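You operate a simulated robot arm through the tools that you are given. There is no shell and no other tool. Be economical: measure what you need, move in short steps, check, and stop when the job is done.

Carry out the task below with a simulated robot arm. There is one attempt and no reset: what you move stays moved.

JOB
Put things in order on the table top. At the end: the pink cake pack stands where the rice jar stood; the folded green sock is in the white tray; the rice jar stands on top of the green can; the folded blue sock stands where the pink cake pack stood; whatever was shut is shut again. Leave all else as you found it, and nothing knocked over.

Only the result counts: the job must be done as asked and must still hold three seconds after the hand-in. Knocking over, shifting, dropping, spilling or breaking anything else fails it.

ROBOT AND FRAMES
A 7-joint arm with a two-finger parallel gripper, fixed in place. Base frame: the origin is at the foot of the arm, x ahead of it, y to its left, z up; the work surface is at about z = 0. Readings come in m, rad, newtons and seconds.
With the tool pointing down near the work surface it reaches from about 0.24 to 0.62 m from the base axis. Its first joint turns from -1.152 to 1.152 rad. Payload 2.6 kg.
The tool frame sits at the grasp point between the pads (the TCP): z along the fingers, y along the line on which they close. The tips reach 0.03 m beyond it. The gripper opens to 0.094 m. The fingers are 0.028 m wide and 0.01 m thick; the gripper's body (0.05 by 0.096 m) begins 0.055 m behind the TCP.
Orientation is that of the tool frame in the base frame, as [roll, pitch, yaw] about the fixed x, y, z axes, in that order (R = Rz(yaw) Ry(pitch) Rx(roll)). With the fingers straight down and closing along the base's y, the tool's x points along the base's -x, its y along +y and its z along -z.

CONTROLS
- The arm moves only by the tool send_rows. Its argument "rows" is a list of rows, each a list of 7 numbers: the gripper command, from -1 (shut) to 1 (fully open), values between in proportion, then the shift along the tool's x, y, z in m, then the turn, a rotation vector about the tool's x, y, z in rad. In form: [[grip, x, y, z, ax, ay, az], ...]. A call has 1 to 8 rows; each row is the pose to reach, as a shift and turn from the pose commanded when the call began, along the tool's axes at that moment. A row lasts 0.2 s, in which the tool goes at most 0.05 m and 0.15 rad; a call with a longer step from one row to the next is refused whole, and so is a gripper value outside its range. Where a pose cannot be reached the arm comes as near as it can. A force on the tool above 40 N (or 10 N above the force at the start of the call, whichever is more), or a blocked arm, ends the call early, and 0.2 s more pass. The fingers move at their own pace (about 0.072 m/s each) and stop on an object; they squeeze with about 34 N. The grip force told is the motor's: it shows also when the fingers shut on nothing. Time passes only in rows, and 0.2 s behind the last, so rows that repeat a pose let the fingers close. The reply holds the time, the measured pose of the TCP, the force on the tool along the base axes, the opening and the grip force, in the units named above and with some noise.
- Cameras (640 x 400 px; columns grow to the right, rows downward): "scene" is fixed at [0.0543, 0.4545, 0.5563]; the picture's right is [-0.53, -0.85, 0.00], its down [-0.54, 0.34, -0.77] and it looks along [0.65, -0.41, -0.64] (base axes); focal length 244 px, centre (320, 200). "wrist" rides on the gripper at [-0.037, 0, -0.058] in the tool frame; the picture's right is [0.00, -1.00, 0.00], its down [0.97, 0.00, -0.24] and it looks along [0.24, 0.00, 0.97] (tool axes); focal length 218 px, centre (320, 200).
- snapshot(camera): a new picture of that camera. No time passes.
- point_at(camera, pixels): for up to 12 pixels [column, row] of the newest picture of that camera ("zoom" is the newest enlarged one), the place [x, y, z] in the base frame of the surface seen there, good to about 0.002 m. No time passes.
- enlarge(camera, box): a new picture of the part [left, top, right, bottom] of that camera's present view, enlarged. No time passes.
- finish_job(): hands the job in; it is judged then, once.

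Work in short steps. Measure before you move; look again where a grasp or a placing could have gone wrong, and mend it. You have 80 turns and 54 pictures in all, those below and enlarged ones among them. Open the gripper and draw the arm clear of the work before you hand the job in, unless the task says otherwise; then end with one line.

The tools are called after "Call:" by a JSON object that holds its "method" and its "body". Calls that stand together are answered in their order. send_rows: Moves the arm, as the interface text tells. Its arguments: {"type":"object","properties":{"rows":{"type":"array"}},"required":["rows"]} The other tools are called the same way: snapshot (camera) takes a picture; point_at (camera, pixels) gives the place of the surface under pixels of a picture; enlarge (camera, box) takes an enlarged picture of a part of a camera's view; finish_job () hands the job in.

At the start:

```text
time: 0.0
tcp_pos: [0.361, 0.0064, 0.3858]
tool_rot: [-3.14, 0.001, -3.141]
wrist_force: [0.2, 0.2, 0.4]
grip_width: 0.0941
grasp_force: 0.1
```

scene: 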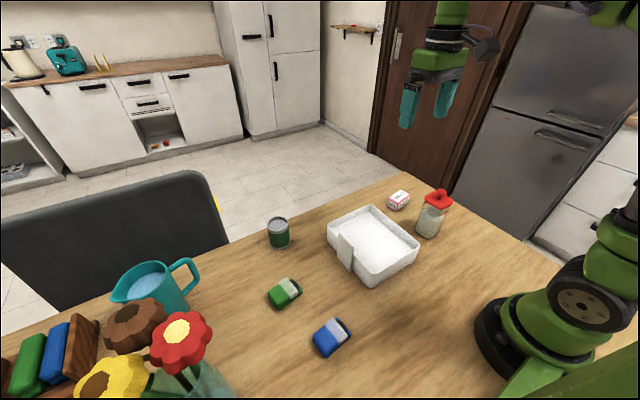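
wrist: 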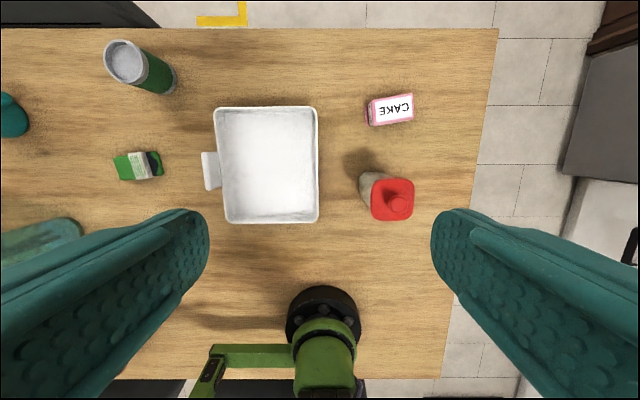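

I start by enlarging the scene around the objects: can (278,232), tray (372,245), cake (398,200), jar (432,213), socks (284,293),(331,337).

Call:
{"method": "enlarge", "body": {"camera": "scene", "box": [240, 170, 480, 370]}}

Call:
{"method": "point_at", "body": {"camera": "wrist", "pixels": [[126, 62], [393, 200], [376, 190], [390, 109], [371, 112], [140, 165], [123, 166], [268, 165], [268, 110], [268, 218], [210, 171], [315, 165]]}}

```text
2.00 times, centred on (360, 270) of scene
```

zoom: 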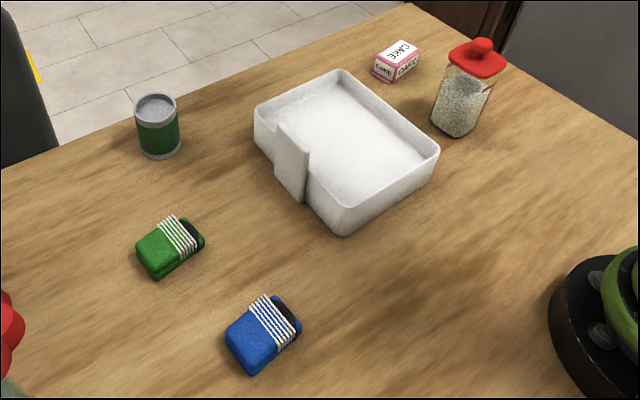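

```text
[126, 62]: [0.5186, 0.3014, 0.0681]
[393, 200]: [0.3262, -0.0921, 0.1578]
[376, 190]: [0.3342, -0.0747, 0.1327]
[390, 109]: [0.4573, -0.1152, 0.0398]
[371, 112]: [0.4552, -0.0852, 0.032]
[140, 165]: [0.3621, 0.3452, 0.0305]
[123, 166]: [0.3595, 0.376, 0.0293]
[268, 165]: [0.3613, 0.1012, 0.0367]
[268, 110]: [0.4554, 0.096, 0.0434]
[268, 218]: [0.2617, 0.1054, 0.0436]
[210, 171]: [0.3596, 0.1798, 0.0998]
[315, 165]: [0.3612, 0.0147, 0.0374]
```

The zoom shows all six items; I measure them in it.

Call:
{"method": "point_at", "body": {"camera": "zoom", "pixels": [[155, 103], [175, 97], [137, 104], [160, 157], [482, 44], [477, 65], [449, 60], [507, 70], [455, 134], [400, 48], [382, 70], [417, 58]]}}

Call:
{"method": "point_at", "body": {"camera": "zoom", "pixels": [[340, 72], [256, 108], [345, 230], [436, 155], [340, 130], [290, 140], [160, 248], [183, 234], [197, 242], [252, 335], [272, 318], [293, 316]]}}

Call:
{"method": "point_at", "body": {"camera": "zoom", "pixels": [[138, 240], [152, 277], [204, 243], [178, 218], [226, 338], [250, 373], [300, 328], [270, 297], [374, 74], [388, 82], [418, 70], [330, 300]]}}

```text
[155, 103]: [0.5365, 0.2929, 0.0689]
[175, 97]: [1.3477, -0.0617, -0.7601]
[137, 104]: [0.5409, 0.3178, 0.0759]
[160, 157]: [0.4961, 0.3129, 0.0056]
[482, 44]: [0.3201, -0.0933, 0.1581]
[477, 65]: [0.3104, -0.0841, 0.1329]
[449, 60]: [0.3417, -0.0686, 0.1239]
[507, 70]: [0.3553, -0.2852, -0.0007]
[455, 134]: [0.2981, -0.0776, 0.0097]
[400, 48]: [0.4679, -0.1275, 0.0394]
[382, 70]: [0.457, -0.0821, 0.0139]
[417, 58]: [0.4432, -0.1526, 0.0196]
```

```text
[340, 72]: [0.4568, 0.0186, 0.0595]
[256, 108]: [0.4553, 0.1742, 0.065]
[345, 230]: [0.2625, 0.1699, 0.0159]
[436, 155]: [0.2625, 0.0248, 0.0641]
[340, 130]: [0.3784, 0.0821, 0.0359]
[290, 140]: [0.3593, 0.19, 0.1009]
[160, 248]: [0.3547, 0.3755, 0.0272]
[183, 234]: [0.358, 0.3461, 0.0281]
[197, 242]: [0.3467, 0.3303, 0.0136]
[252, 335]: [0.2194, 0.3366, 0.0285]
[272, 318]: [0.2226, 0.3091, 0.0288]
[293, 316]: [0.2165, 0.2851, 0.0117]
```

```text
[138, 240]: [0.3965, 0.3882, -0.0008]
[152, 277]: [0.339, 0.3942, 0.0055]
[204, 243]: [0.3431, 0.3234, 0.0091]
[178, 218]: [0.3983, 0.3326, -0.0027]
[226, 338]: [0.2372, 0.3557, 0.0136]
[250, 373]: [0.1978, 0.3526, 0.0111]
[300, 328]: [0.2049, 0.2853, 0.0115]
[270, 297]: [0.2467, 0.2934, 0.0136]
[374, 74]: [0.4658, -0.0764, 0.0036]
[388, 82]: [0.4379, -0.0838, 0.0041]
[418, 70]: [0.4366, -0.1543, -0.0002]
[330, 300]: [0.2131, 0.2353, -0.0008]
```

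Now closer looks at the jar and the can for shape and size.

Call:
{"method": "enlarge", "body": {"camera": "scene", "box": [400, 180, 464, 244]}}

Call:
{"method": "enlarge", "body": {"camera": "scene", "box": [256, 205, 304, 253]}}

Call:
{"method": "enlarge", "body": {"camera": "wrist", "box": [340, 80, 430, 230]}}

```text
6.25 times, centred on (432, 212) of scene
```

zoom: 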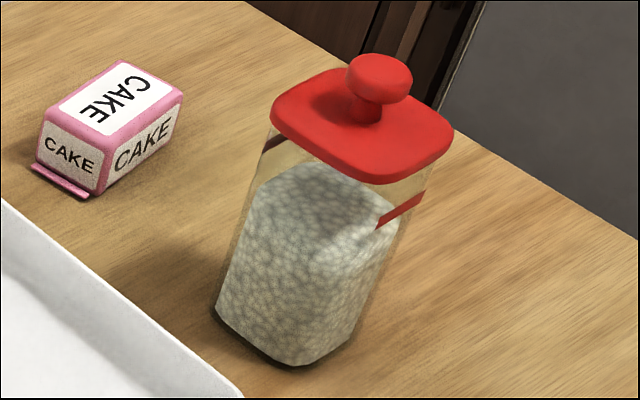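

```text
8.33 times, centred on (280, 229) of scene
```

zoom: 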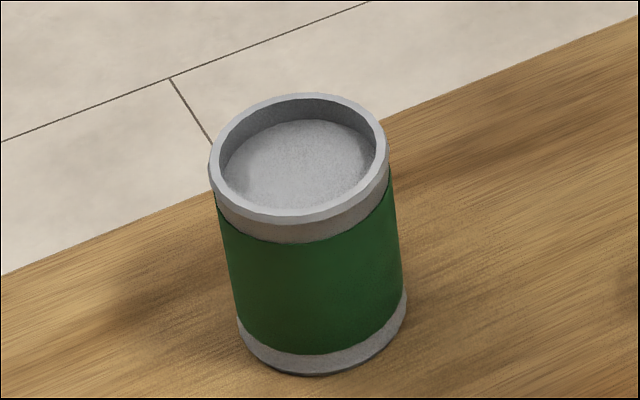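

```text
2.67 times, centred on (385, 155) of wrist
```

zoom: 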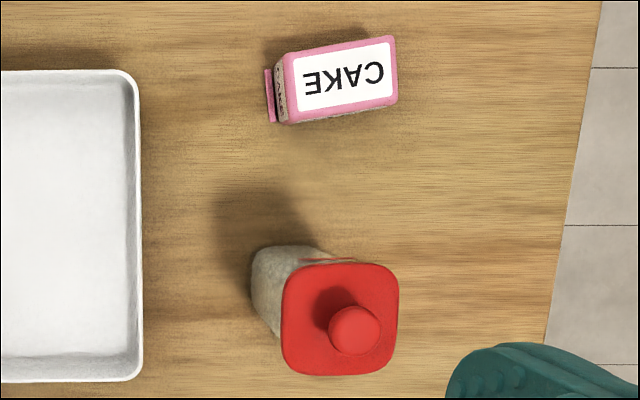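

Measuring lid edges and cake edges in the wrist zoom.

Call:
{"method": "point_at", "body": {"camera": "zoom", "pixels": [[287, 325], [394, 320], [340, 268], [340, 370], [288, 270], [392, 268], [282, 57], [396, 38], [397, 102], [287, 122], [268, 95], [256, 262]]}}

Call:
{"method": "enlarge", "body": {"camera": "wrist", "box": [96, 30, 186, 190]}}

```text
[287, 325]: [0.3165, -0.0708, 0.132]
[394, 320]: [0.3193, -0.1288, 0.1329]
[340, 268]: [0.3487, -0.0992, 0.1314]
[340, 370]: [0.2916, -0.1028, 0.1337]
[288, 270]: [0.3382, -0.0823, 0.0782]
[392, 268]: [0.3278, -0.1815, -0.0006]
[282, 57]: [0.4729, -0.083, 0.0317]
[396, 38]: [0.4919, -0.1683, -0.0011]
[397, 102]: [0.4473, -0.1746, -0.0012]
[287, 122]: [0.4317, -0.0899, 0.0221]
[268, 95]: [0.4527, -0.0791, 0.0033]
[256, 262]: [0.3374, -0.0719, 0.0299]
```

```text
2.50 times, centred on (141, 110) of wrist
```

zoom: 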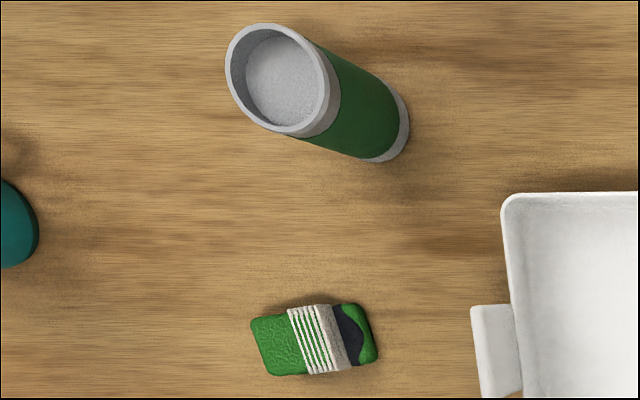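

Rim and base points of the can, and the green sock's outline.

Call:
{"method": "point_at", "body": {"camera": "zoom", "pixels": [[229, 80], [334, 85], [276, 27], [296, 133], [248, 38], [324, 125], [280, 80], [403, 135], [378, 160], [252, 325], [268, 374], [372, 350]]}}

```text
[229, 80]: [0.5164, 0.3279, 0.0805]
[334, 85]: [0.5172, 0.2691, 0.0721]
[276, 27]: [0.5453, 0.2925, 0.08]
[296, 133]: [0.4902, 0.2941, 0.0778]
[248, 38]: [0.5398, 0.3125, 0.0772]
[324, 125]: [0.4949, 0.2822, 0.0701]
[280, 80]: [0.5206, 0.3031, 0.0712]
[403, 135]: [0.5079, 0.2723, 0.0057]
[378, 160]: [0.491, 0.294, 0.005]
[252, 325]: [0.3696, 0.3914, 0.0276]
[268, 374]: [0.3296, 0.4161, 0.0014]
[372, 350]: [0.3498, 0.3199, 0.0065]
```

Jar lid is centred about (0.320,-0.100), top 0.133, knob 0.159; can top at (0.518,0.299,0.080). I move above the jar with the gripper open.

Call:
{"method": "send_rows", "body": {"rows": [[1, 0.01, -0.027, 0.03, 0, 0, 0], [1, 0.02, -0.054, 0.06, 0, 0, 0], [1, 0.03, -0.08, 0.09, 0, 0, 0], [1, 0.041, -0.106, 0.126, 0, 0, 0], [1, 0.041, -0.106, 0.126, 0, 0, 0]]}}

Call:
{"method": "snapshot", "body": {"camera": "wrist"}}

```text
time: 1.2
tcp_pos: [0.3185, -0.0984, 0.2569]
tool_rot: [-3.141, -0.001, -3.141]
wrist_force: [0.5, 0.4, 0.1]
grip_width: 0.0943
grasp_force: 0.1
```

```text
46 pictures are left
```

wrist: 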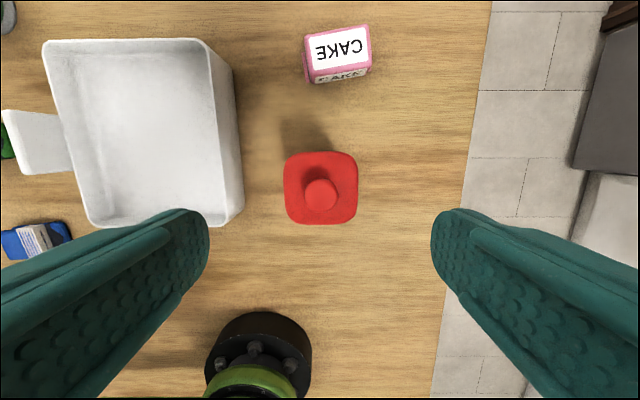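

Lid is centred at column 321, so y is good. I check its fore-aft extent and side edges.

Call:
{"method": "point_at", "body": {"camera": "wrist", "pixels": [[321, 154], [340, 220], [286, 188], [355, 188], [321, 185], [321, 200], [292, 158], [350, 158], [307, 60], [370, 52], [338, 28], [338, 76]]}}

```text
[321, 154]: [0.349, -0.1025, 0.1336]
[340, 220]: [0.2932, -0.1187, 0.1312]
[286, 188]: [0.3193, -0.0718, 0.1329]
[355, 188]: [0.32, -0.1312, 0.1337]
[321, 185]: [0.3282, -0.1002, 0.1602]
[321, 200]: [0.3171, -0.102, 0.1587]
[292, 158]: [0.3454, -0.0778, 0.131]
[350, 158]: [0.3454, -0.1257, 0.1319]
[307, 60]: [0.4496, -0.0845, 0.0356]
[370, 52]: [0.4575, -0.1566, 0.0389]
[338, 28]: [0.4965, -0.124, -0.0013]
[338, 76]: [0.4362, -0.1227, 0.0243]
```

Lid centre (0.321,-0.1015), knob top 0.160. I descend to TCP z≈0.112, so the palm clears the knob, and close.

Call:
{"method": "send_rows", "body": {"rows": [[1, -0.001, -0.002, 0.045, 0, 0, 0], [1, -0.001, -0.002, 0.09, 0, 0, 0], [1, -0.001, -0.002, 0.125, 0, 0, 0], [1, -0.001, -0.002, 0.147, 0, 0, 0], [1, -0.001, -0.002, 0.147, 0, 0, 0]]}}

Call:
{"method": "send_rows", "body": {"rows": [[-1, 0, 0, 0, 0, 0, 0], [-1, 0, 0, 0, 0, 0, 0], [-1, 0, 0, 0, 0, 0, 0], [-1, 0, 0, 0, 0, 0, 0]]}}

Call:
{"method": "enlarge", "body": {"camera": "scene", "box": [384, 140, 480, 250]}}

```text
time: 2.4
tcp_pos: [0.3217, -0.1011, 0.1121]
tool_rot: [3.141, 0.001, -3.14]
wrist_force: [-0.1, 0.9, -0.4]
grip_width: 0.0941
grasp_force: 0.1
```

```text
time: 3.4
tcp_pos: [0.3219, -0.1017, 0.1127]
tool_rot: [-3.141, 0.0, 3.141]
wrist_force: [1.1, 0.9, 0.1]
grip_width: 0.066
grasp_force: 33.7
```

```text
3.64 times, centred on (432, 195) of scene
```

zoom: 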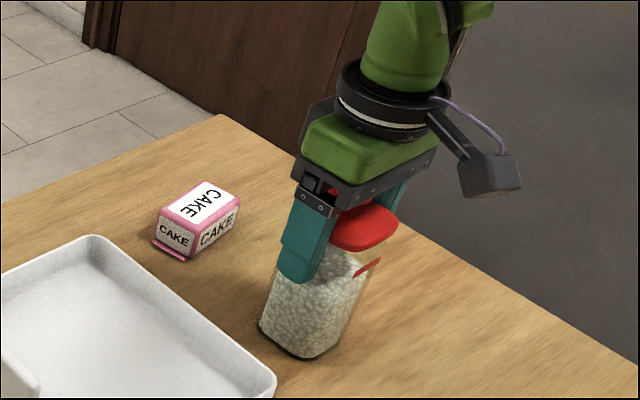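

Gripped at width 0.066 (lid width). I test-lift 1.5 cm and check whether the jar body comes along with the lid.

Call:
{"method": "send_rows", "body": {"rows": [[-1, 0, 0, -0.008, 0, 0, 0], [-1, 0, 0, -0.015, 0, 0, 0], [-1, 0, 0, -0.015, 0, 0, 0]]}}

Call:
{"method": "enlarge", "body": {"camera": "scene", "box": [384, 140, 480, 250]}}

```text
time: 4.2
tcp_pos: [0.3215, -0.1001, 0.1288]
tool_rot: [3.141, -0.001, 3.14]
wrist_force: [0.2, -1.1, -0.3]
grip_width: 0.0658
grasp_force: 33.7
```

```text
3.64 times, centred on (432, 195) of scene
```

zoom: 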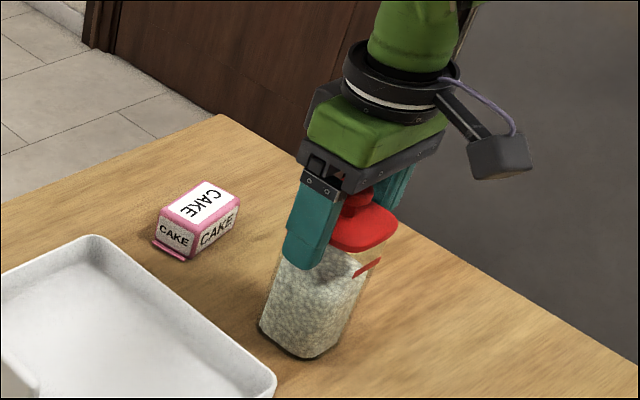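

The lid hardly rose with the gripper; looking closer to see slip or lid separation.

Call:
{"method": "enlarge", "body": {"camera": "scene", "box": [410, 170, 460, 240]}}

Call:
{"method": "snapshot", "body": {"camera": "wrist"}}

```text
5.71 times, centred on (435, 205) of scene
```

zoom: 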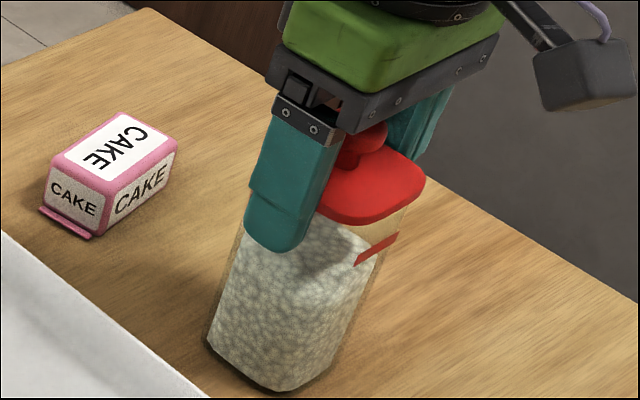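

```text
42 pictures are left
```

wrist: 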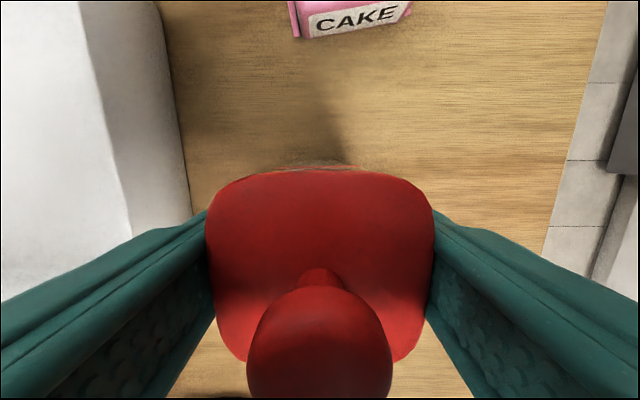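

The fingers simply slid up the slick lid, and the jar is undisturbed. I plan a tilted grasp on the jar body instead; first I measure the gripper's side box and the jar body.

Call:
{"method": "point_at", "body": {"camera": "zoom", "pixels": [[585, 75], [540, 85], [630, 60], [580, 105], [540, 30], [380, 20], [400, 90], [340, 235], [300, 330], [220, 320], [360, 330], [300, 210]]}}

```text
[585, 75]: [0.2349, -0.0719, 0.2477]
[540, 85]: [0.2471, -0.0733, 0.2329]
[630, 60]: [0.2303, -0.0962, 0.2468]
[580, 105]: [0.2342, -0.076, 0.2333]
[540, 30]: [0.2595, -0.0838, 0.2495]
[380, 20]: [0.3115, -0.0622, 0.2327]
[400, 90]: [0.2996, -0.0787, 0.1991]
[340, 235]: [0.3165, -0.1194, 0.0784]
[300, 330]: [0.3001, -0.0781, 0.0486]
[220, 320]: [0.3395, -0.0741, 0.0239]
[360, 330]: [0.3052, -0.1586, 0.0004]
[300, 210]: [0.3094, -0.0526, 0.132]
```

The side box sits on the tool +x side. Plan: grip the jar body from the -y side, tilted about 1 rad with the fingers closing along x. First open, rise, and start turning.

Call:
{"method": "send_rows", "body": {"rows": [[1, 0, 0, 0, 0, 0, 0], [1, 0, 0, 0, 0, 0, 0], [1, 0, 0, -0.045, 0, 0, 0], [1, 0, 0, -0.09, 0, 0, 0], [1, 0, 0, -0.135, 0, 0, 0], [1, 0, -0.04, -0.15, 0, 0, -0.15], [1, 0, -0.08, -0.15, 0, 0, -0.3], [1, 0, -0.1, -0.15, 0, 0, -0.45]]}}

Call:
{"method": "send_rows", "body": {"rows": [[1, 0, 0, 0, 0, 0, -0.14], [1, 0, 0, 0, 0, 0, -0.28], [1, 0, 0, 0, 0, 0, -0.42], [1, 0, 0, 0, 0, 0, -0.56], [1, 0, 0, 0, 0, 0, -0.7], [1, 0, 0, 0, 0, 0, -0.84], [1, 0, 0, 0, 0, 0, -0.98], [1, 0, 0, 0, 0, 0, -1.1208]]}}

```text
time: 6.0
tcp_pos: [0.3212, -0.2011, 0.2762]
tool_rot: [3.141, -0.001, -2.691]
wrist_force: [0.5, -0.2, -0.3]
grip_width: 0.0938
grasp_force: 0.1
```

```text
time: 7.8
tcp_pos: [0.3212, -0.2007, 0.2775]
tool_rot: [3.141, 0.001, -1.57]
wrist_force: [0.5, -0.2, 0.2]
grip_width: 0.0941
grasp_force: 0.0
```

Turn reached exactly. Now I tilt by 1.0 rad about tool -y (fingers towards +y and down).

Call:
{"method": "send_rows", "body": {"rows": [[1, 0, 0, 0, 0, -0.14, 0], [1, 0, 0, 0, 0, -0.28, 0], [1, 0, 0, 0, 0, -0.42, 0], [1, 0, 0, 0, 0, -0.56, 0], [1, 0, 0, 0, 0, -0.7, 0], [1, 0, 0, 0, 0, -0.84, 0], [1, 0, 0, 0, 0, -0.98, 0], [1, 0, 0, 0, 0, -1.0, 0]]}}

Call:
{"method": "snapshot", "body": {"camera": "wrist"}}

Call:
{"method": "snapshot", "body": {"camera": "scene"}}

```text
time: 9.6
tcp_pos: [0.3544, -0.1786, 0.2697]
tool_rot: [3.138, 1.0, -1.574]
wrist_force: [0.7, 0.7, 0.4]
grip_width: 0.0939
grasp_force: 0.0
out of reach, approached as far as the arm can: row 6, 7, 8
```

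```text
41 pictures are left
```

wrist: 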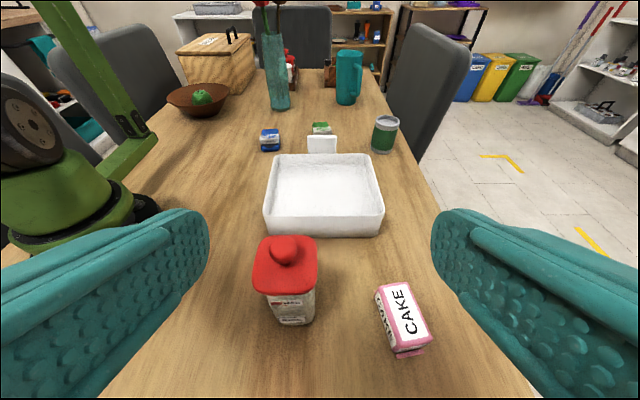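

```text
40 pictures are left
```

scene: 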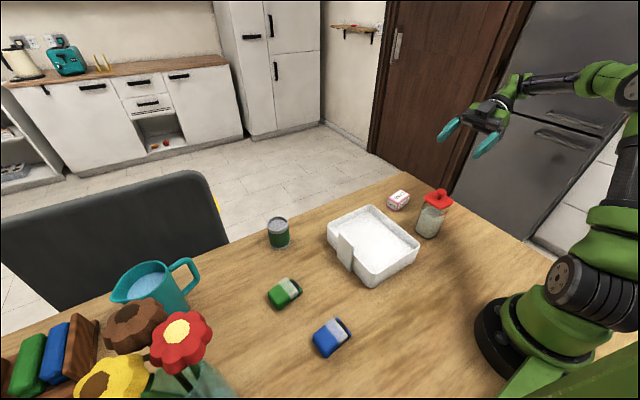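

Orientation is reached but joint 1 limits the position. I reduce the tilt to 0.88 rad and move above the jar, TCP target (0.321,-0.1155,0.20).

Call:
{"method": "send_rows", "body": {"rows": [[1, 0.005, 0, 0.028, 0, 0.04, 0], [1, 0.009, 0, 0.057, 0, 0.08, 0], [1, 0.014, 0, 0.085, 0, 0.12, 0], [1, 0.0186, 0, 0.1135, 0, 0.12, 0], [1, 0.0186, 0, 0.1135, 0, 0.12, 0]]}}

Call:
{"method": "snapshot", "body": {"camera": "wrist"}}

```text
time: 10.8
tcp_pos: [0.3552, -0.0924, 0.1957]
tool_rot: [-3.141, 0.88, -1.571]
wrist_force: [-0.5, -0.9, 0.3]
grip_width: 0.0943
grasp_force: 0.0
```

```text
39 pictures are left
```

wrist: 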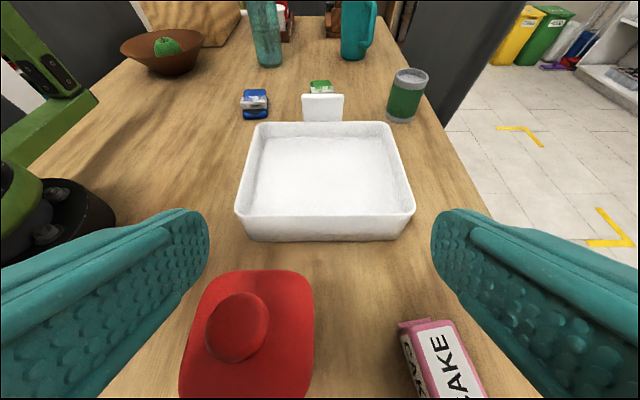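

The commanded pose had been clipped, so I correct by (-0.034,-0.023,0) in base axes.

Call:
{"method": "send_rows", "body": {"rows": [[1, 0.007, 0.017, -0.009, 0, 0, 0], [1, 0.0147, 0.034, -0.0177, 0, 0, 0], [1, 0.0147, 0.034, -0.0177, 0, 0, 0]]}}

Call:
{"method": "snapshot", "body": {"camera": "wrist"}}

```text
time: 11.6
tcp_pos: [0.322, -0.1171, 0.1955]
tool_rot: [-3.14, 0.88, -1.572]
wrist_force: [-0.4, -0.1, -0.2]
grip_width: 0.0941
grasp_force: 0.1
```

```text
38 pictures are left
```

wrist: 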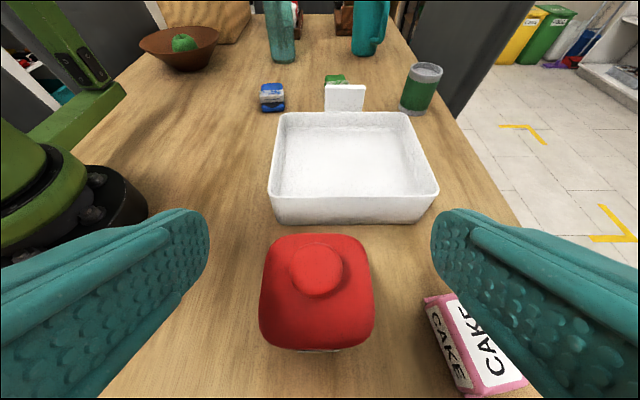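

Reached; lid is centred at column 317. I descend vertically to z≈0.066 around the jar body.

Call:
{"method": "send_rows", "body": {"rows": [[1, 0.03, 0, 0.025, 0, 0, 0], [1, 0.06, 0, 0.05, 0, 0, 0], [1, 0.082, 0, 0.07, 0, 0, 0], [1, 0.0988, 0, 0.0837, 0, 0, 0], [1, 0.0988, 0, 0.0837, 0, 0, 0]]}}

Call:
{"method": "snapshot", "body": {"camera": "wrist"}}

Call:
{"method": "enlarge", "body": {"camera": "scene", "box": [384, 140, 480, 250]}}

```text
time: 12.8
tcp_pos: [0.3209, -0.1149, 0.0644]
tool_rot: [3.141, 0.881, -1.571]
wrist_force: [0.1, -0.7, -0.4]
grip_width: 0.0939
grasp_force: 0.1
```

```text
37 pictures are left
```

wrist: 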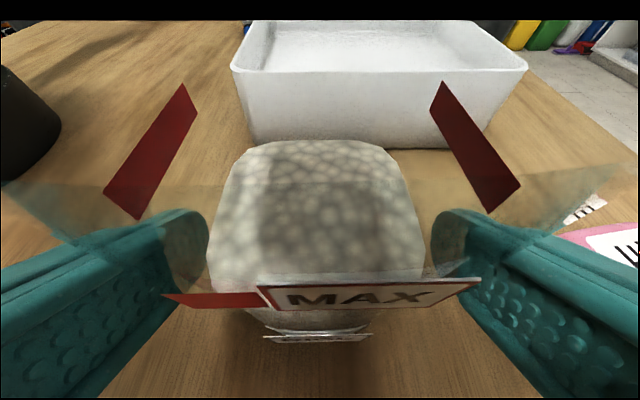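

```text
3.64 times, centred on (432, 195) of scene
```

zoom: 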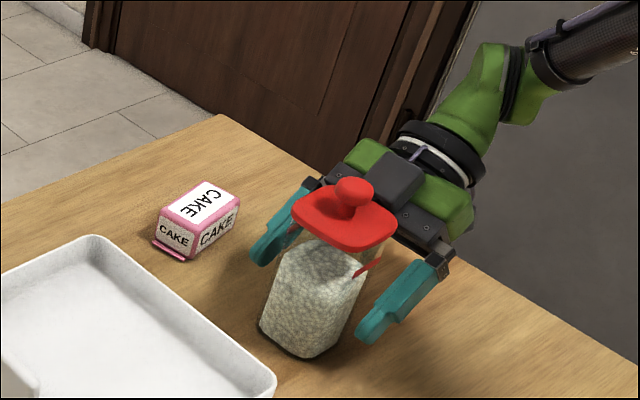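

No contact force and fingers straddle the body below the lid. I close and test-lift 2 cm.

Call:
{"method": "send_rows", "body": {"rows": [[-1, 0, 0, 0, 0, 0, 0], [-1, 0, 0, 0, 0, 0, 0], [-1, 0, 0, 0, 0, 0, 0], [-1, 0, 0, 0, 0, 0, 0], [-1, -0.0077, 0, -0.0064, 0, 0, 0], [-1, -0.0154, 0, -0.0127, 0, 0, 0], [-1, -0.0154, 0, -0.0127, 0, 0, 0]]}}

Call:
{"method": "enlarge", "body": {"camera": "scene", "box": [384, 140, 480, 250]}}

```text
time: 14.4
tcp_pos: [0.3208, -0.1141, 0.0835]
tool_rot: [-3.141, 0.88, -1.572]
wrist_force: [0.1, 0.2, -3.7]
grip_width: 0.0637
grasp_force: 33.8
```

```text
3.64 times, centred on (432, 195) of scene
```

zoom: 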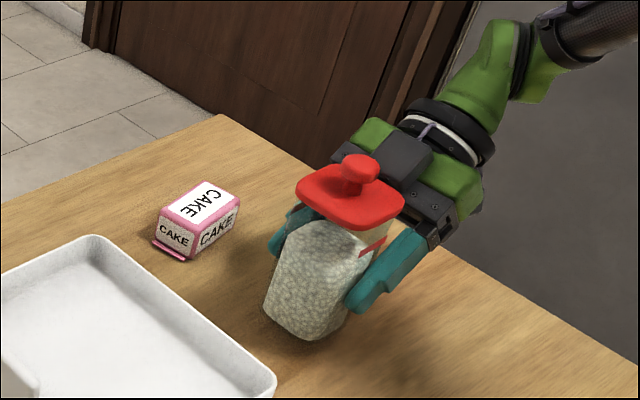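

Jar is lifted (about 3.7 N) and upright. I raise it well above the tray and begin moving across.

Call:
{"method": "send_rows", "body": {"rows": [[-1, -0.03, 0, -0.025, 0, 0, 0], [-1, -0.062, 0, -0.051, 0, 0, 0], [-1, -0.094, 0, -0.078, 0, 0, 0], [-1, -0.127, 0, -0.105, 0, 0, 0], [-1, -0.148, -0.01, -0.08, 0, 0, 0], [-1, -0.169, -0.025, -0.054, 0, 0, 0], [-1, -0.19, -0.04, -0.028, 0, 0, 0], [-1, -0.203, -0.05, -0.013, 0, 0, 0]]}}

Call:
{"method": "enlarge", "body": {"camera": "scene", "box": [256, 205, 304, 253]}}

Call:
{"method": "point_at", "body": {"camera": "zoom", "pixels": [[300, 96], [212, 160], [384, 148], [293, 218], [230, 205], [375, 185], [297, 172], [240, 115], [360, 110], [318, 373], [240, 330], [404, 310]]}}

```text
time: 16.2
tcp_pos: [0.3723, 0.0057, 0.2488]
tool_rot: [3.139, 0.879, -1.573]
wrist_force: [-0.4, -0.8, -4.2]
grip_width: 0.0638
grasp_force: 33.8
```

```text
8.33 times, centred on (280, 229) of scene
```

zoom: 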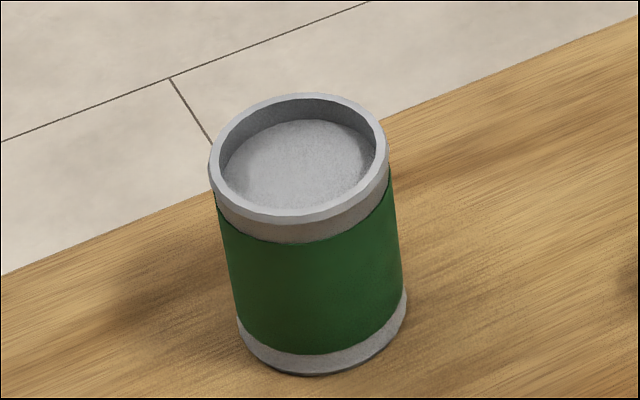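

```text
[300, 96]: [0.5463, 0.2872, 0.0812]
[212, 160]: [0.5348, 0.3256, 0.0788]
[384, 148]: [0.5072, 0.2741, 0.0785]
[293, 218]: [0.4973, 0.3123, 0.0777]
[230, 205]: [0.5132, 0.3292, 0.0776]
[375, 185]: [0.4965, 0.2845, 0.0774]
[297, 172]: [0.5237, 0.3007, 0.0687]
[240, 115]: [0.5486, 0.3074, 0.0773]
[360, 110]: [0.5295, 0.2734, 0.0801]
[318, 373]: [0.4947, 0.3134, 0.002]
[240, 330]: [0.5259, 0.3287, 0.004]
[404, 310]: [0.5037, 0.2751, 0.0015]
```

Can centre refined to (0.521,0.2995), rim z≈0.079. I carry the jar to above the can (TCP (0.521,0.286,0.22)).

Call:
{"method": "send_rows", "body": {"rows": [[-1, -0.0195, -0.0186, 0.0293, 0, 0, 0], [-1, -0.039, -0.0373, 0.0586, 0, 0, 0], [-1, -0.0585, -0.0559, 0.0879, 0, 0, 0], [-1, -0.078, -0.0745, 0.1172, 0, 0, 0], [-1, -0.0975, -0.0931, 0.1465, 0, 0, 0], [-1, -0.117, -0.1118, 0.1758, 0, 0, 0], [-1, -0.1365, -0.1304, 0.2051, 0, 0, 0], [-1, -0.156, -0.149, 0.2344, 0, 0, 0]]}}

Call:
{"method": "enlarge", "body": {"camera": "scene", "box": [216, 120, 344, 260]}}

```text
time: 18.0
tcp_pos: [0.5227, 0.286, 0.2182]
tool_rot: [-3.141, 0.879, -1.573]
wrist_force: [0.2, -1.1, -4.0]
grip_width: 0.0641
grasp_force: 33.9
```

```text
2.86 times, centred on (280, 190) of scene
```

zoom: 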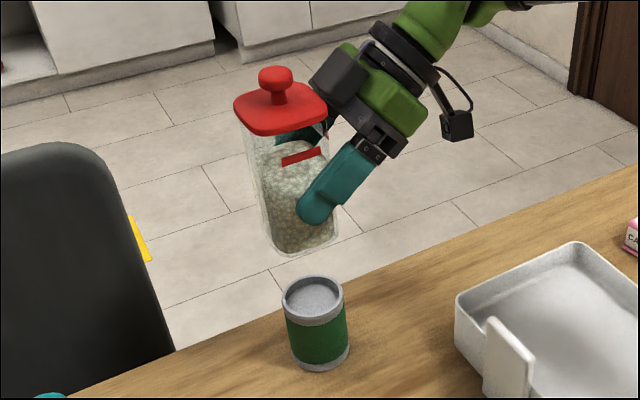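

Reached. I check the jar's lid position and level in this zoom before lowering.

Call:
{"method": "point_at", "body": {"camera": "zoom", "pixels": [[240, 106], [268, 127], [320, 112], [300, 88], [275, 70], [262, 235], [283, 254], [336, 233], [302, 180], [255, 180]]}}

```text
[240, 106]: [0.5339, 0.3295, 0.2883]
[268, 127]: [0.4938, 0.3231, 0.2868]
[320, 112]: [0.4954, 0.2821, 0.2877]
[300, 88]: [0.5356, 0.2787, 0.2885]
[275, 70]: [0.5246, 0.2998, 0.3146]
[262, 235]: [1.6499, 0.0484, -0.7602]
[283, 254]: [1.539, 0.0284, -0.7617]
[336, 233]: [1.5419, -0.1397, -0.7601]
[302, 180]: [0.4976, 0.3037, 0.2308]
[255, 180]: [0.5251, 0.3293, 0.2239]
```

The lid is level at z≈0.2877 and the knob is at (0.5246,0.2998), over the can centre. The bottom is ~0.075 above the rim, so I lower 0.068 first.

Call:
{"method": "send_rows", "body": {"rows": [[-1, 0.02, 0.001, 0.0165, 0, 0, 0], [-1, 0.037, 0.0015, 0.0306, 0, 0, 0], [-1, 0.0475, 0.0015, 0.0392, 0, 0, 0], [-1, 0.0524, 0.0015, 0.0433, 0, 0, 0], [-1, 0.0524, 0.0015, 0.0433, 0, 0, 0]]}}

Call:
{"method": "enlarge", "body": {"camera": "scene", "box": [240, 160, 320, 260]}}

```text
time: 19.2
tcp_pos: [0.5189, 0.2859, 0.151]
tool_rot: [-3.141, 0.881, -1.571]
wrist_force: [0.0, 0.1, -4.2]
grip_width: 0.0639
grasp_force: 34.3
```

```text
4.00 times, centred on (280, 210) of scene
```

zoom: 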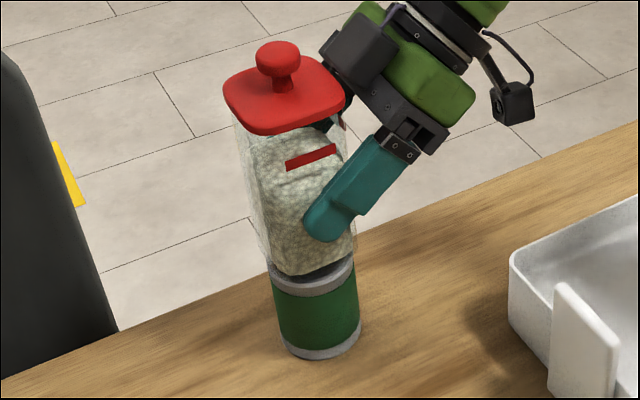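

Jar is aligned over the can with ~7 mm gap. I lower in small steps to contact.

Call:
{"method": "send_rows", "body": {"rows": [[-1, 0.0023, -0.0015, 0.0019, 0, 0, 0], [-1, 0.0039, -0.0015, 0.0032, 0, 0, 0], [-1, 0.0046, -0.0015, 0.0038, 0, 0, 0]]}}

Call:
{"method": "send_rows", "body": {"rows": [[-1, 0.0008, 0, 0.0006, 0, 0, 0], [-1, 0.0008, 0, 0.0006, 0, 0, 0]]}}

```text
time: 20.0
tcp_pos: [0.5211, 0.2868, 0.1449]
tool_rot: [3.14, 0.88, -1.571]
wrist_force: [-0.2, 0.2, -3.8]
grip_width: 0.0637
grasp_force: 33.9
```

```text
time: 20.6
tcp_pos: [0.5223, 0.2869, 0.1433]
tool_rot: [-3.141, 0.88, -1.572]
wrist_force: [-0.1, 0.3, -2.7]
grip_width: 0.0638
grasp_force: 33.8
```

Force is starting to drop (-2.7 N), so contact begins; another 1 mm.

Call:
{"method": "send_rows", "body": {"rows": [[-1, 0.0008, 0, 0.0006, 0, 0, 0], [-1, 0.0008, 0, 0.0006, 0, 0, 0]]}}

Call:
{"method": "enlarge", "body": {"camera": "scene", "box": [250, 200, 310, 260]}}

```text
time: 21.2
tcp_pos: [0.5211, 0.2864, 0.1448]
tool_rot: [3.142, 0.881, -1.571]
wrist_force: [-1.2, -1.1, 0.2]
grip_width: 0.064
grasp_force: 33.9
```

```text
6.67 times, centred on (280, 230) of scene
```

zoom: 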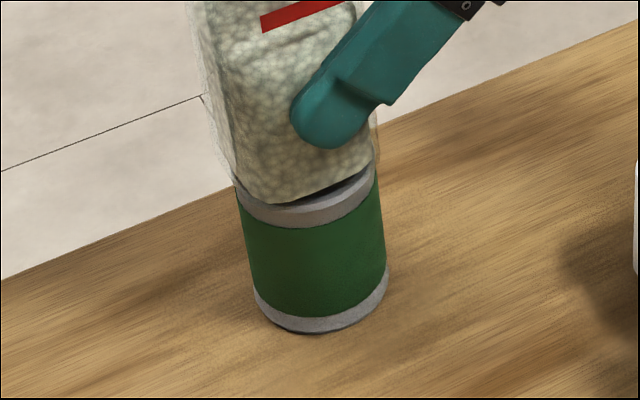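

Weight is on the can and the jar is centred. I open gently and withdraw backwards along the tool axis.

Call:
{"method": "send_rows", "body": {"rows": [[0.5, 0, 0, 0, 0, 0, 0], [0.8, 0, 0, 0, 0, 0, 0], [1, 0, 0, 0, 0, 0, 0], [1, 0, 0, 0, 0, 0, 0], [1, 0, 0, -0.02, 0, 0, 0], [1, 0, 0, -0.055, 0, 0, 0], [1, 0, 0, -0.1, 0, 0, 0], [1, 0, 0, -0.145, 0, 0, 0]]}}

Call:
{"method": "snapshot", "body": {"camera": "scene"}}

```text
time: 23.0
tcp_pos: [0.5233, 0.1714, 0.2382]
tool_rot: [3.14, 0.882, -1.571]
wrist_force: [0.5, -0.5, -0.9]
grip_width: 0.0941
grasp_force: 0.1
```

```text
30 pictures are left
```

scene: 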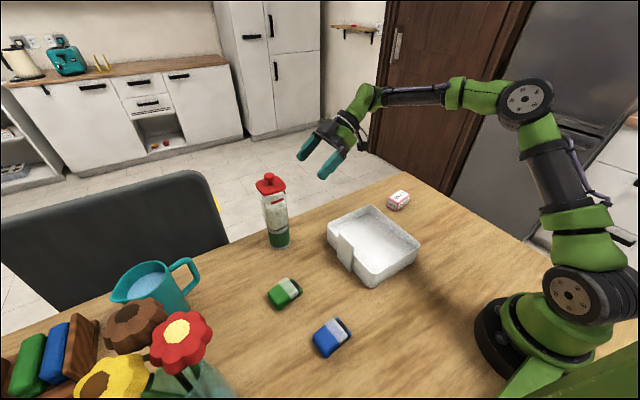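

Jar stands on the can. I untilt the tool while moving back towards -y.

Call:
{"method": "send_rows", "body": {"rows": [[1, 0.012, 0, -0.015, 0, 0.14, 0], [1, 0.025, 0, -0.031, 0, 0.28, 0], [1, 0.038, 0, -0.046, 0, 0.42, 0], [1, 0.051, 0, -0.062, 0, 0.56, 0], [1, 0.064, 0, -0.077, 0, 0.7, 0], [1, 0.0764, 0, -0.0925, 0, 0.84, 0], [1, 0.0764, 0, -0.0925, 0, 0.88, 0]]}}

```text
time: 24.6
tcp_pos: [0.5221, 0.0529, 0.2375]
tool_rot: [-3.141, -0.001, -1.572]
wrist_force: [0.2, -0.9, -0.6]
grip_width: 0.0938
grasp_force: 0.0
```

Now vertical; I move above the cake pack with a small yaw of +0.16 and look.

Call:
{"method": "send_rows", "body": {"rows": [[1, 0.035, 0.0134, 0.003, 0, 0, -0.03], [1, 0.07, 0.027, 0.006, 0, 0, -0.06], [1, 0.105, 0.04, 0.01, 0, 0, -0.1], [1, 0.14, 0.054, 0.014, 0, 0, -0.13], [1, 0.173, 0.067, 0.0175, 0, 0, -0.16], [1, 0.173, 0.067, 0.0175, 0, 0, -0.16]]}}

Call:
{"method": "snapshot", "body": {"camera": "wrist"}}

```text
time: 26.0
tcp_pos: [0.4542, -0.1203, 0.2182]
tool_rot: [3.141, 0.0, -1.411]
wrist_force: [0.0, 0.3, -0.5]
grip_width: 0.0942
grasp_force: 0.1
```

```text
29 pictures are left
```

wrist: 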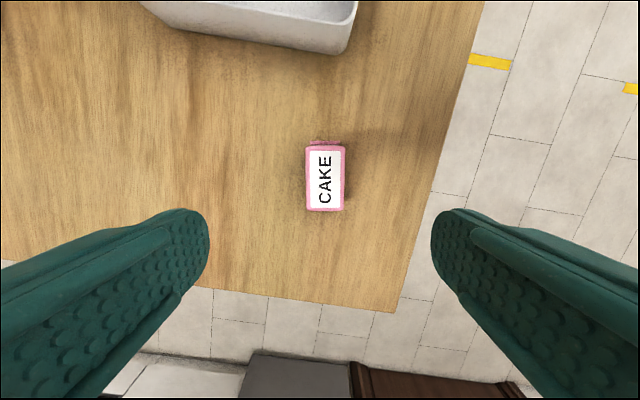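

Call:
{"method": "enlarge", "body": {"camera": "wrist", "box": [280, 130, 376, 220]}}

Call:
{"method": "point_at", "body": {"camera": "wrist", "pixels": [[307, 147], [343, 147], [307, 209], [343, 209], [325, 178], [325, 149], [325, 208], [308, 178], [342, 178], [324, 142]]}}

```text
4.44 times, centred on (328, 175) of wrist
```

zoom: 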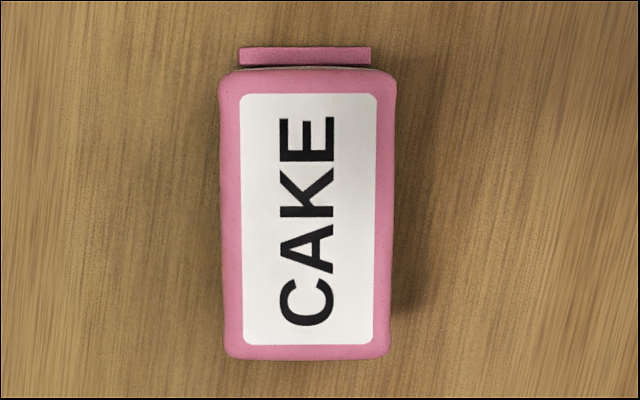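

```text
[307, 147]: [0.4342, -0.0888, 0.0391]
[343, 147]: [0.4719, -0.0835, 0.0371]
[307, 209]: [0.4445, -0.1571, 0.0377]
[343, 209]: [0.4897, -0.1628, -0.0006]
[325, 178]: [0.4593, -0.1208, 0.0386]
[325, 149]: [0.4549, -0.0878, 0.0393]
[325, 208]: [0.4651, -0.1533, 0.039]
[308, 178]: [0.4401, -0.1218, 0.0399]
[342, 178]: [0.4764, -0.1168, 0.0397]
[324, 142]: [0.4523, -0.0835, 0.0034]
```

Cake pack: centre (0.459,-0.121), top 0.039, width 0.04, aligned with the gripper. I descend to TCP z≈0.036 and grip.

Call:
{"method": "send_rows", "body": {"rows": [[1, 0.0018, -0.0048, 0.045, 0, 0, 0], [1, 0.0018, -0.0048, 0.09, 0, 0, 0], [1, 0.0018, -0.0048, 0.135, 0, 0, 0], [1, 0.0018, -0.0048, 0.165, 0, 0, 0], [1, 0.0018, -0.0048, 0.182, 0, 0, 0], [1, 0.0018, -0.0048, 0.182, 0, 0, 0]]}}

Call:
{"method": "send_rows", "body": {"rows": [[-1, 0, 0, 0, 0, 0, 0], [-1, 0, 0, 0, 0, 0, 0], [-1, 0, 0, 0, 0, 0, 0], [-1, 0, 0, 0, 0, 0, 0], [-1, 0, 0, 0, 0, 0, 0]]}}

```text
time: 27.4
tcp_pos: [0.459, -0.1178, 0.036]
tool_rot: [-3.141, -0.001, -1.412]
wrist_force: [-0.9, -0.1, 0.5]
grip_width: 0.0938
grasp_force: 0.1
```

```text
time: 28.6
tcp_pos: [0.4614, -0.1184, 0.0359]
tool_rot: [3.14, 0.001, -1.409]
wrist_force: [-0.3, -1.1, 0.4]
grip_width: 0.0485
grasp_force: 34.4
```

Gripped at 0.0485. I lift 6 cm and look.

Call:
{"method": "send_rows", "body": {"rows": [[-1, 0, 0, -0.01, 0, 0, 0], [-1, 0, 0, -0.03, 0, 0, 0], [-1, 0, 0, -0.06, 0, 0, 0], [-1, 0, 0, -0.06, 0, 0, 0]]}}

Call:
{"method": "enlarge", "body": {"camera": "scene", "box": [360, 140, 456, 250]}}

```text
time: 29.6
tcp_pos: [0.4625, -0.122, 0.0969]
tool_rot: [-3.141, 0.0, -1.41]
wrist_force: [-0.8, 0.0, -1.1]
grip_width: 0.0485
grasp_force: 34.0
```

```text
3.64 times, centred on (408, 195) of scene
```

zoom: 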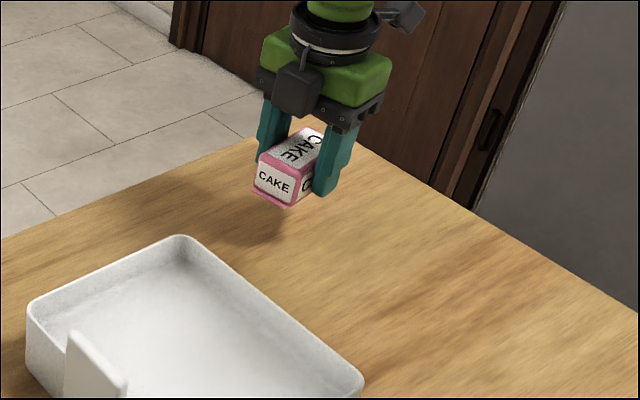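

Cake is held level. I carry it to over the jar's old place (0.321,-0.1015).

Call:
{"method": "send_rows", "body": {"rows": [[-1, -0.0105, 0.034, 0, 0, 0, 0], [-1, -0.021, 0.0675, 0, 0, 0, 0], [-1, -0.0315, 0.101, 0, 0, 0, 0], [-1, -0.042, 0.135, 0, 0, 0, 0], [-1, -0.042, 0.135, 0, 0, 0, 0], [-1, -0.042, 0.135, 0, 0, 0, 0]]}}

```text
time: 31.0
tcp_pos: [0.3231, -0.1025, 0.096]
tool_rot: [-3.141, 0.0, -1.41]
wrist_force: [0.0, 0.0, -1.3]
grip_width: 0.0488
grasp_force: 34.2
```

Lowering to the table (grasp height was 0.036).

Call:
{"method": "send_rows", "body": {"rows": [[-1, -0.0023, 0.0017, 0.03, 0, 0, 0], [-1, -0.0023, 0.0017, 0.05, 0, 0, 0], [-1, -0.0023, 0.0017, 0.058, 0, 0, 0], [-1, -0.0023, 0.0017, 0.06, 0, 0, 0], [-1, -0.0023, 0.0017, 0.06, 0, 0, 0]]}}

```text
time: 32.2
tcp_pos: [0.3196, -0.0989, 0.0362]
tool_rot: [-3.141, -0.001, -1.413]
wrist_force: [-10.4, 0.6, 27.8]
grip_width: 0.0489
grasp_force: 33.9
```

Firm contact (27.8 N), so I ease up 1.5 mm, then open and rise.

Call:
{"method": "send_rows", "body": {"rows": [[-1, 0, 0, -0.001, 0, 0, 0], [-1, 0, 0, -0.0015, 0, 0, 0]]}}

Call:
{"method": "enlarge", "body": {"camera": "scene", "box": [384, 150, 480, 250]}}

```text
time: 32.8
tcp_pos: [0.3196, -0.0985, 0.0377]
tool_rot: [3.141, 0.0, -1.411]
wrist_force: [-0.5, -0.7, -0.8]
grip_width: 0.0487
grasp_force: 33.7
```

```text
4.00 times, centred on (432, 200) of scene
```

zoom: 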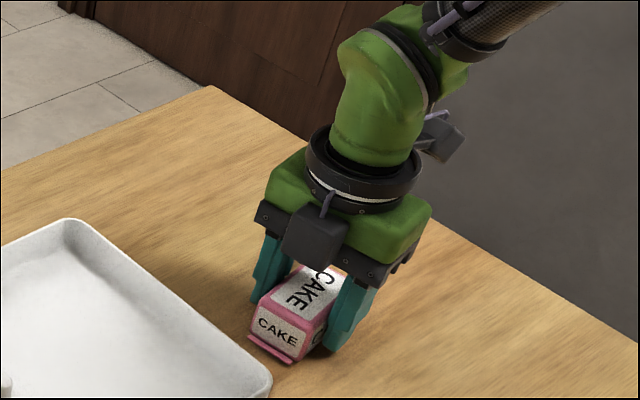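

Cake sits level practically at the table. I open gently and rise.

Call:
{"method": "send_rows", "body": {"rows": [[-1, 0, -0.001, 0.0008, 0, 0, 0], [0.2, 0, -0.001, 0.0008, 0, 0, 0], [0.6, 0, -0.001, 0.0008, 0, 0, 0], [1, 0, -0.001, 0.0008, 0, 0, 0], [1, 0, -0.001, 0, 0, 0, 0], [1, 0, -0.001, -0.04, 0, 0, 0], [1, 0, -0.001, -0.09, 0, 0, 0], [1, 0, -0.001, -0.14, 0, 0, 0]]}}

Call:
{"method": "snapshot", "body": {"camera": "wrist"}}

Call:
{"method": "point_at", "body": {"camera": "wrist", "pixels": [[325, 170], [325, 200], [325, 140], [305, 170], [345, 170], [325, 220]]}}

```text
time: 34.6
tcp_pos: [0.3201, -0.0984, 0.1802]
tool_rot: [-3.14, 0.002, -1.412]
wrist_force: [0.1, 1.0, 0.3]
grip_width: 0.0943
grasp_force: 0.0
```

```text
25 pictures are left
```

wrist: 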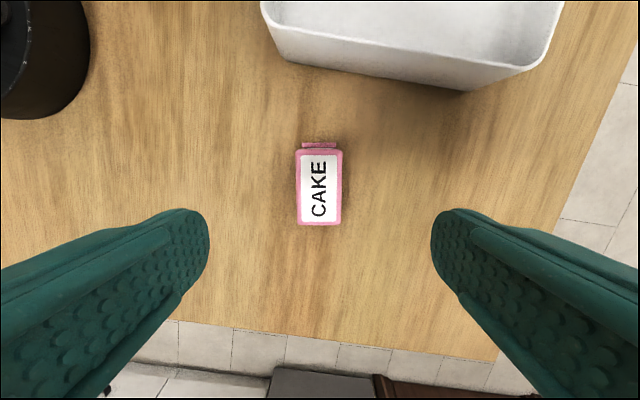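

```text
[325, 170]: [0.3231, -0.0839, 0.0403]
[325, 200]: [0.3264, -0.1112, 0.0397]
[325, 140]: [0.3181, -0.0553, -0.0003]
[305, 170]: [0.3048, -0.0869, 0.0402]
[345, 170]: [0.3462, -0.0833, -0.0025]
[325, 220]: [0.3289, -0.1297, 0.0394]
```

Cake stands at about (0.319,-0.101). Next the blue sock at about (0.22,0.318), long axis near y; I travel there at z≈0.22.

Call:
{"method": "send_rows", "body": {"rows": [[1, -0.045, 0.0035, -0.015, 0, 0, 0], [1, -0.09, 0.007, -0.03, 0, 0, 0], [1, -0.138, 0.0105, -0.04, 0, 0, 0], [1, -0.186, 0.0143, -0.04, 0, 0, 0], [1, -0.234, 0.018, -0.04, 0, 0, 0], [1, -0.282, 0.0217, -0.04, 0, 0, 0], [1, -0.33, 0.0254, -0.04, 0, 0, 0], [1, -0.378, 0.029, -0.04, 0, 0, 0]]}}

Call:
{"method": "send_rows", "body": {"rows": [[1, -0.03, 0.002, 0, 0, 0, 0], [1, -0.0475, 0.0037, 0, 0, 0, 0], [1, -0.0475, 0.0037, 0, 0, 0, 0]]}}

Call:
{"method": "snapshot", "body": {"camera": "wrist"}}

```text
time: 36.4
tcp_pos: [0.2262, 0.2712, 0.2151]
tool_rot: [3.139, 0.001, -1.412]
wrist_force: [1.0, 0.4, -0.5]
grip_width: 0.0939
grasp_force: 0.1
```

```text
time: 37.2
tcp_pos: [0.2169, 0.3172, 0.2177]
tool_rot: [-3.141, 0.0, -1.411]
wrist_force: [-0.4, 0.6, -0.2]
grip_width: 0.0941
grasp_force: 0.0
```

```text
24 pictures are left
```

wrist: 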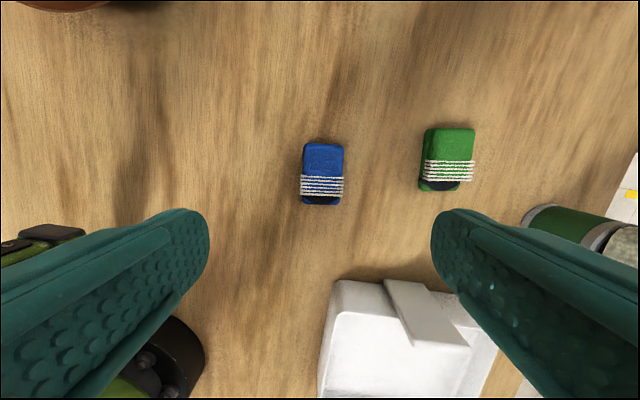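

Sock spans columns 302–343, rows 143–205, aligned with the gripper. I measure it.

Call:
{"method": "point_at", "body": {"camera": "wrist", "pixels": [[322, 174], [322, 147], [322, 202], [305, 165], [341, 165], [447, 155], [447, 132], [447, 188], [425, 160], [470, 160]]}}

```text
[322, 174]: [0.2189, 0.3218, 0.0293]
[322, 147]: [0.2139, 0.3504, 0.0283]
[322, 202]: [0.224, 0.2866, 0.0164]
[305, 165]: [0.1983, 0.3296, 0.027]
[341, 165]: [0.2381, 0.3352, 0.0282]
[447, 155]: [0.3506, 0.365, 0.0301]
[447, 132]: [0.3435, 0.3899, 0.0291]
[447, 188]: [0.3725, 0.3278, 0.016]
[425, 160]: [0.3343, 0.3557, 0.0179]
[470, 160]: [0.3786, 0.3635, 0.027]
```

Blue sock centre (0.2187,0.320), top 0.029. I descend to TCP z≈0.034 and close.

Call:
{"method": "send_rows", "body": {"rows": [[1, -0.0026, -0.0025, 0.045, 0, 0, 0], [1, -0.0026, -0.0025, 0.09, 0, 0, 0], [1, -0.0026, -0.0025, 0.135, 0, 0, 0], [1, -0.0026, -0.0025, 0.165, 0, 0, 0], [1, -0.0026, -0.0025, 0.1835, 0, 0, 0], [1, -0.0026, -0.0025, 0.1835, 0, 0, 0]]}}

Call:
{"method": "send_rows", "body": {"rows": [[-1, 0, 0, 0, 0, 0, 0], [-1, 0, 0, 0, 0, 0, 0], [-1, 0, 0, 0, 0, 0, 0], [-1, 0, 0, 0, 0, 0, 0], [-1, 0, 0, 0, 0, 0, 0]]}}

Call:
{"method": "send_rows", "body": {"rows": [[-1, 0, 0, -0.01, 0, 0, 0], [-1, 0, 0, -0.05, 0, 0, 0], [-1, 0, 0, -0.1, 0, 0, 0], [-1, 0, 0, -0.13, 0, 0, 0], [-1, 0, 0, -0.13, 0, 0, 0]]}}

Call:
{"method": "snapshot", "body": {"camera": "scene"}}

```text
time: 38.6
tcp_pos: [0.2221, 0.3227, 0.0351]
tool_rot: [-3.141, 0.003, -1.409]
wrist_force: [0.0, 0.3, -0.7]
grip_width: 0.0942
grasp_force: 0.0
```

```text
time: 39.8
tcp_pos: [0.2215, 0.3225, 0.0347]
tool_rot: [-3.141, 0.001, -1.41]
wrist_force: [-0.3, -0.5, -0.4]
grip_width: 0.0513
grasp_force: 34.1
```

```text
time: 41.0
tcp_pos: [0.2217, 0.3186, 0.1662]
tool_rot: [-3.141, 0.0, -1.412]
wrist_force: [0.6, 0.1, -0.2]
grip_width: 0.051
grasp_force: 34.5
```

```text
23 pictures are left
```

scene: 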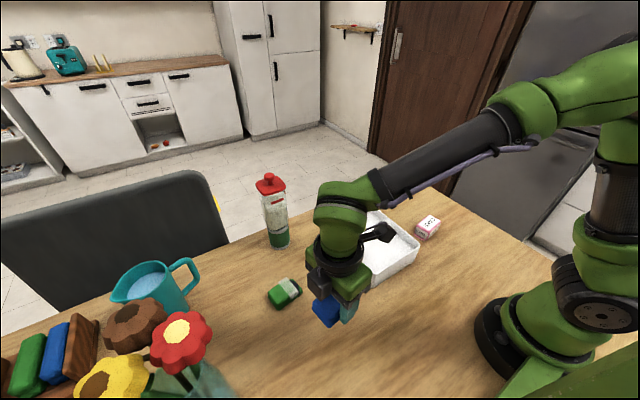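

Blue sock is held. I carry it over the tray to the cake's old place (0.459,-0.121).

Call:
{"method": "send_rows", "body": {"rows": [[-1, 0.03, -0.01, -0.03, 0, 0, 0], [-1, 0.072, -0.025, -0.035, 0, 0, 0], [-1, 0.115, -0.04, -0.035, 0, 0, 0], [-1, 0.158, -0.055, -0.035, 0, 0, 0], [-1, 0.201, -0.07, -0.035, 0, 0, 0], [-1, 0.244, -0.085, -0.035, 0, 0, 0], [-1, 0.287, -0.1, -0.035, 0, 0, 0], [-1, 0.33, -0.115, -0.035, 0, 0, 0]]}}

Call:
{"method": "send_rows", "body": {"rows": [[-1, 0.04, -0.014, 0, 0, 0, 0], [-1, 0.08, -0.028, 0, 0, 0, 0], [-1, 0.12, -0.042, 0, 0, 0, 0], [-1, 0.142, -0.05, 0, 0, 0, 0], [-1, 0.142, -0.05, 0, 0, 0, 0], [-1, 0.142, -0.05, 0, 0, 0, 0]]}}

```text
time: 42.8
tcp_pos: [0.3898, 0.0085, 0.1986]
tool_rot: [3.141, -0.001, -1.411]
wrist_force: [0.0, -0.2, -0.4]
grip_width: 0.0506
grasp_force: 33.9
```

```text
time: 44.2
tcp_pos: [0.4593, -0.12, 0.1968]
tool_rot: [-3.141, -0.001, -1.411]
wrist_force: [0.7, 0.5, -0.5]
grip_width: 0.0505
grasp_force: 34.0
```

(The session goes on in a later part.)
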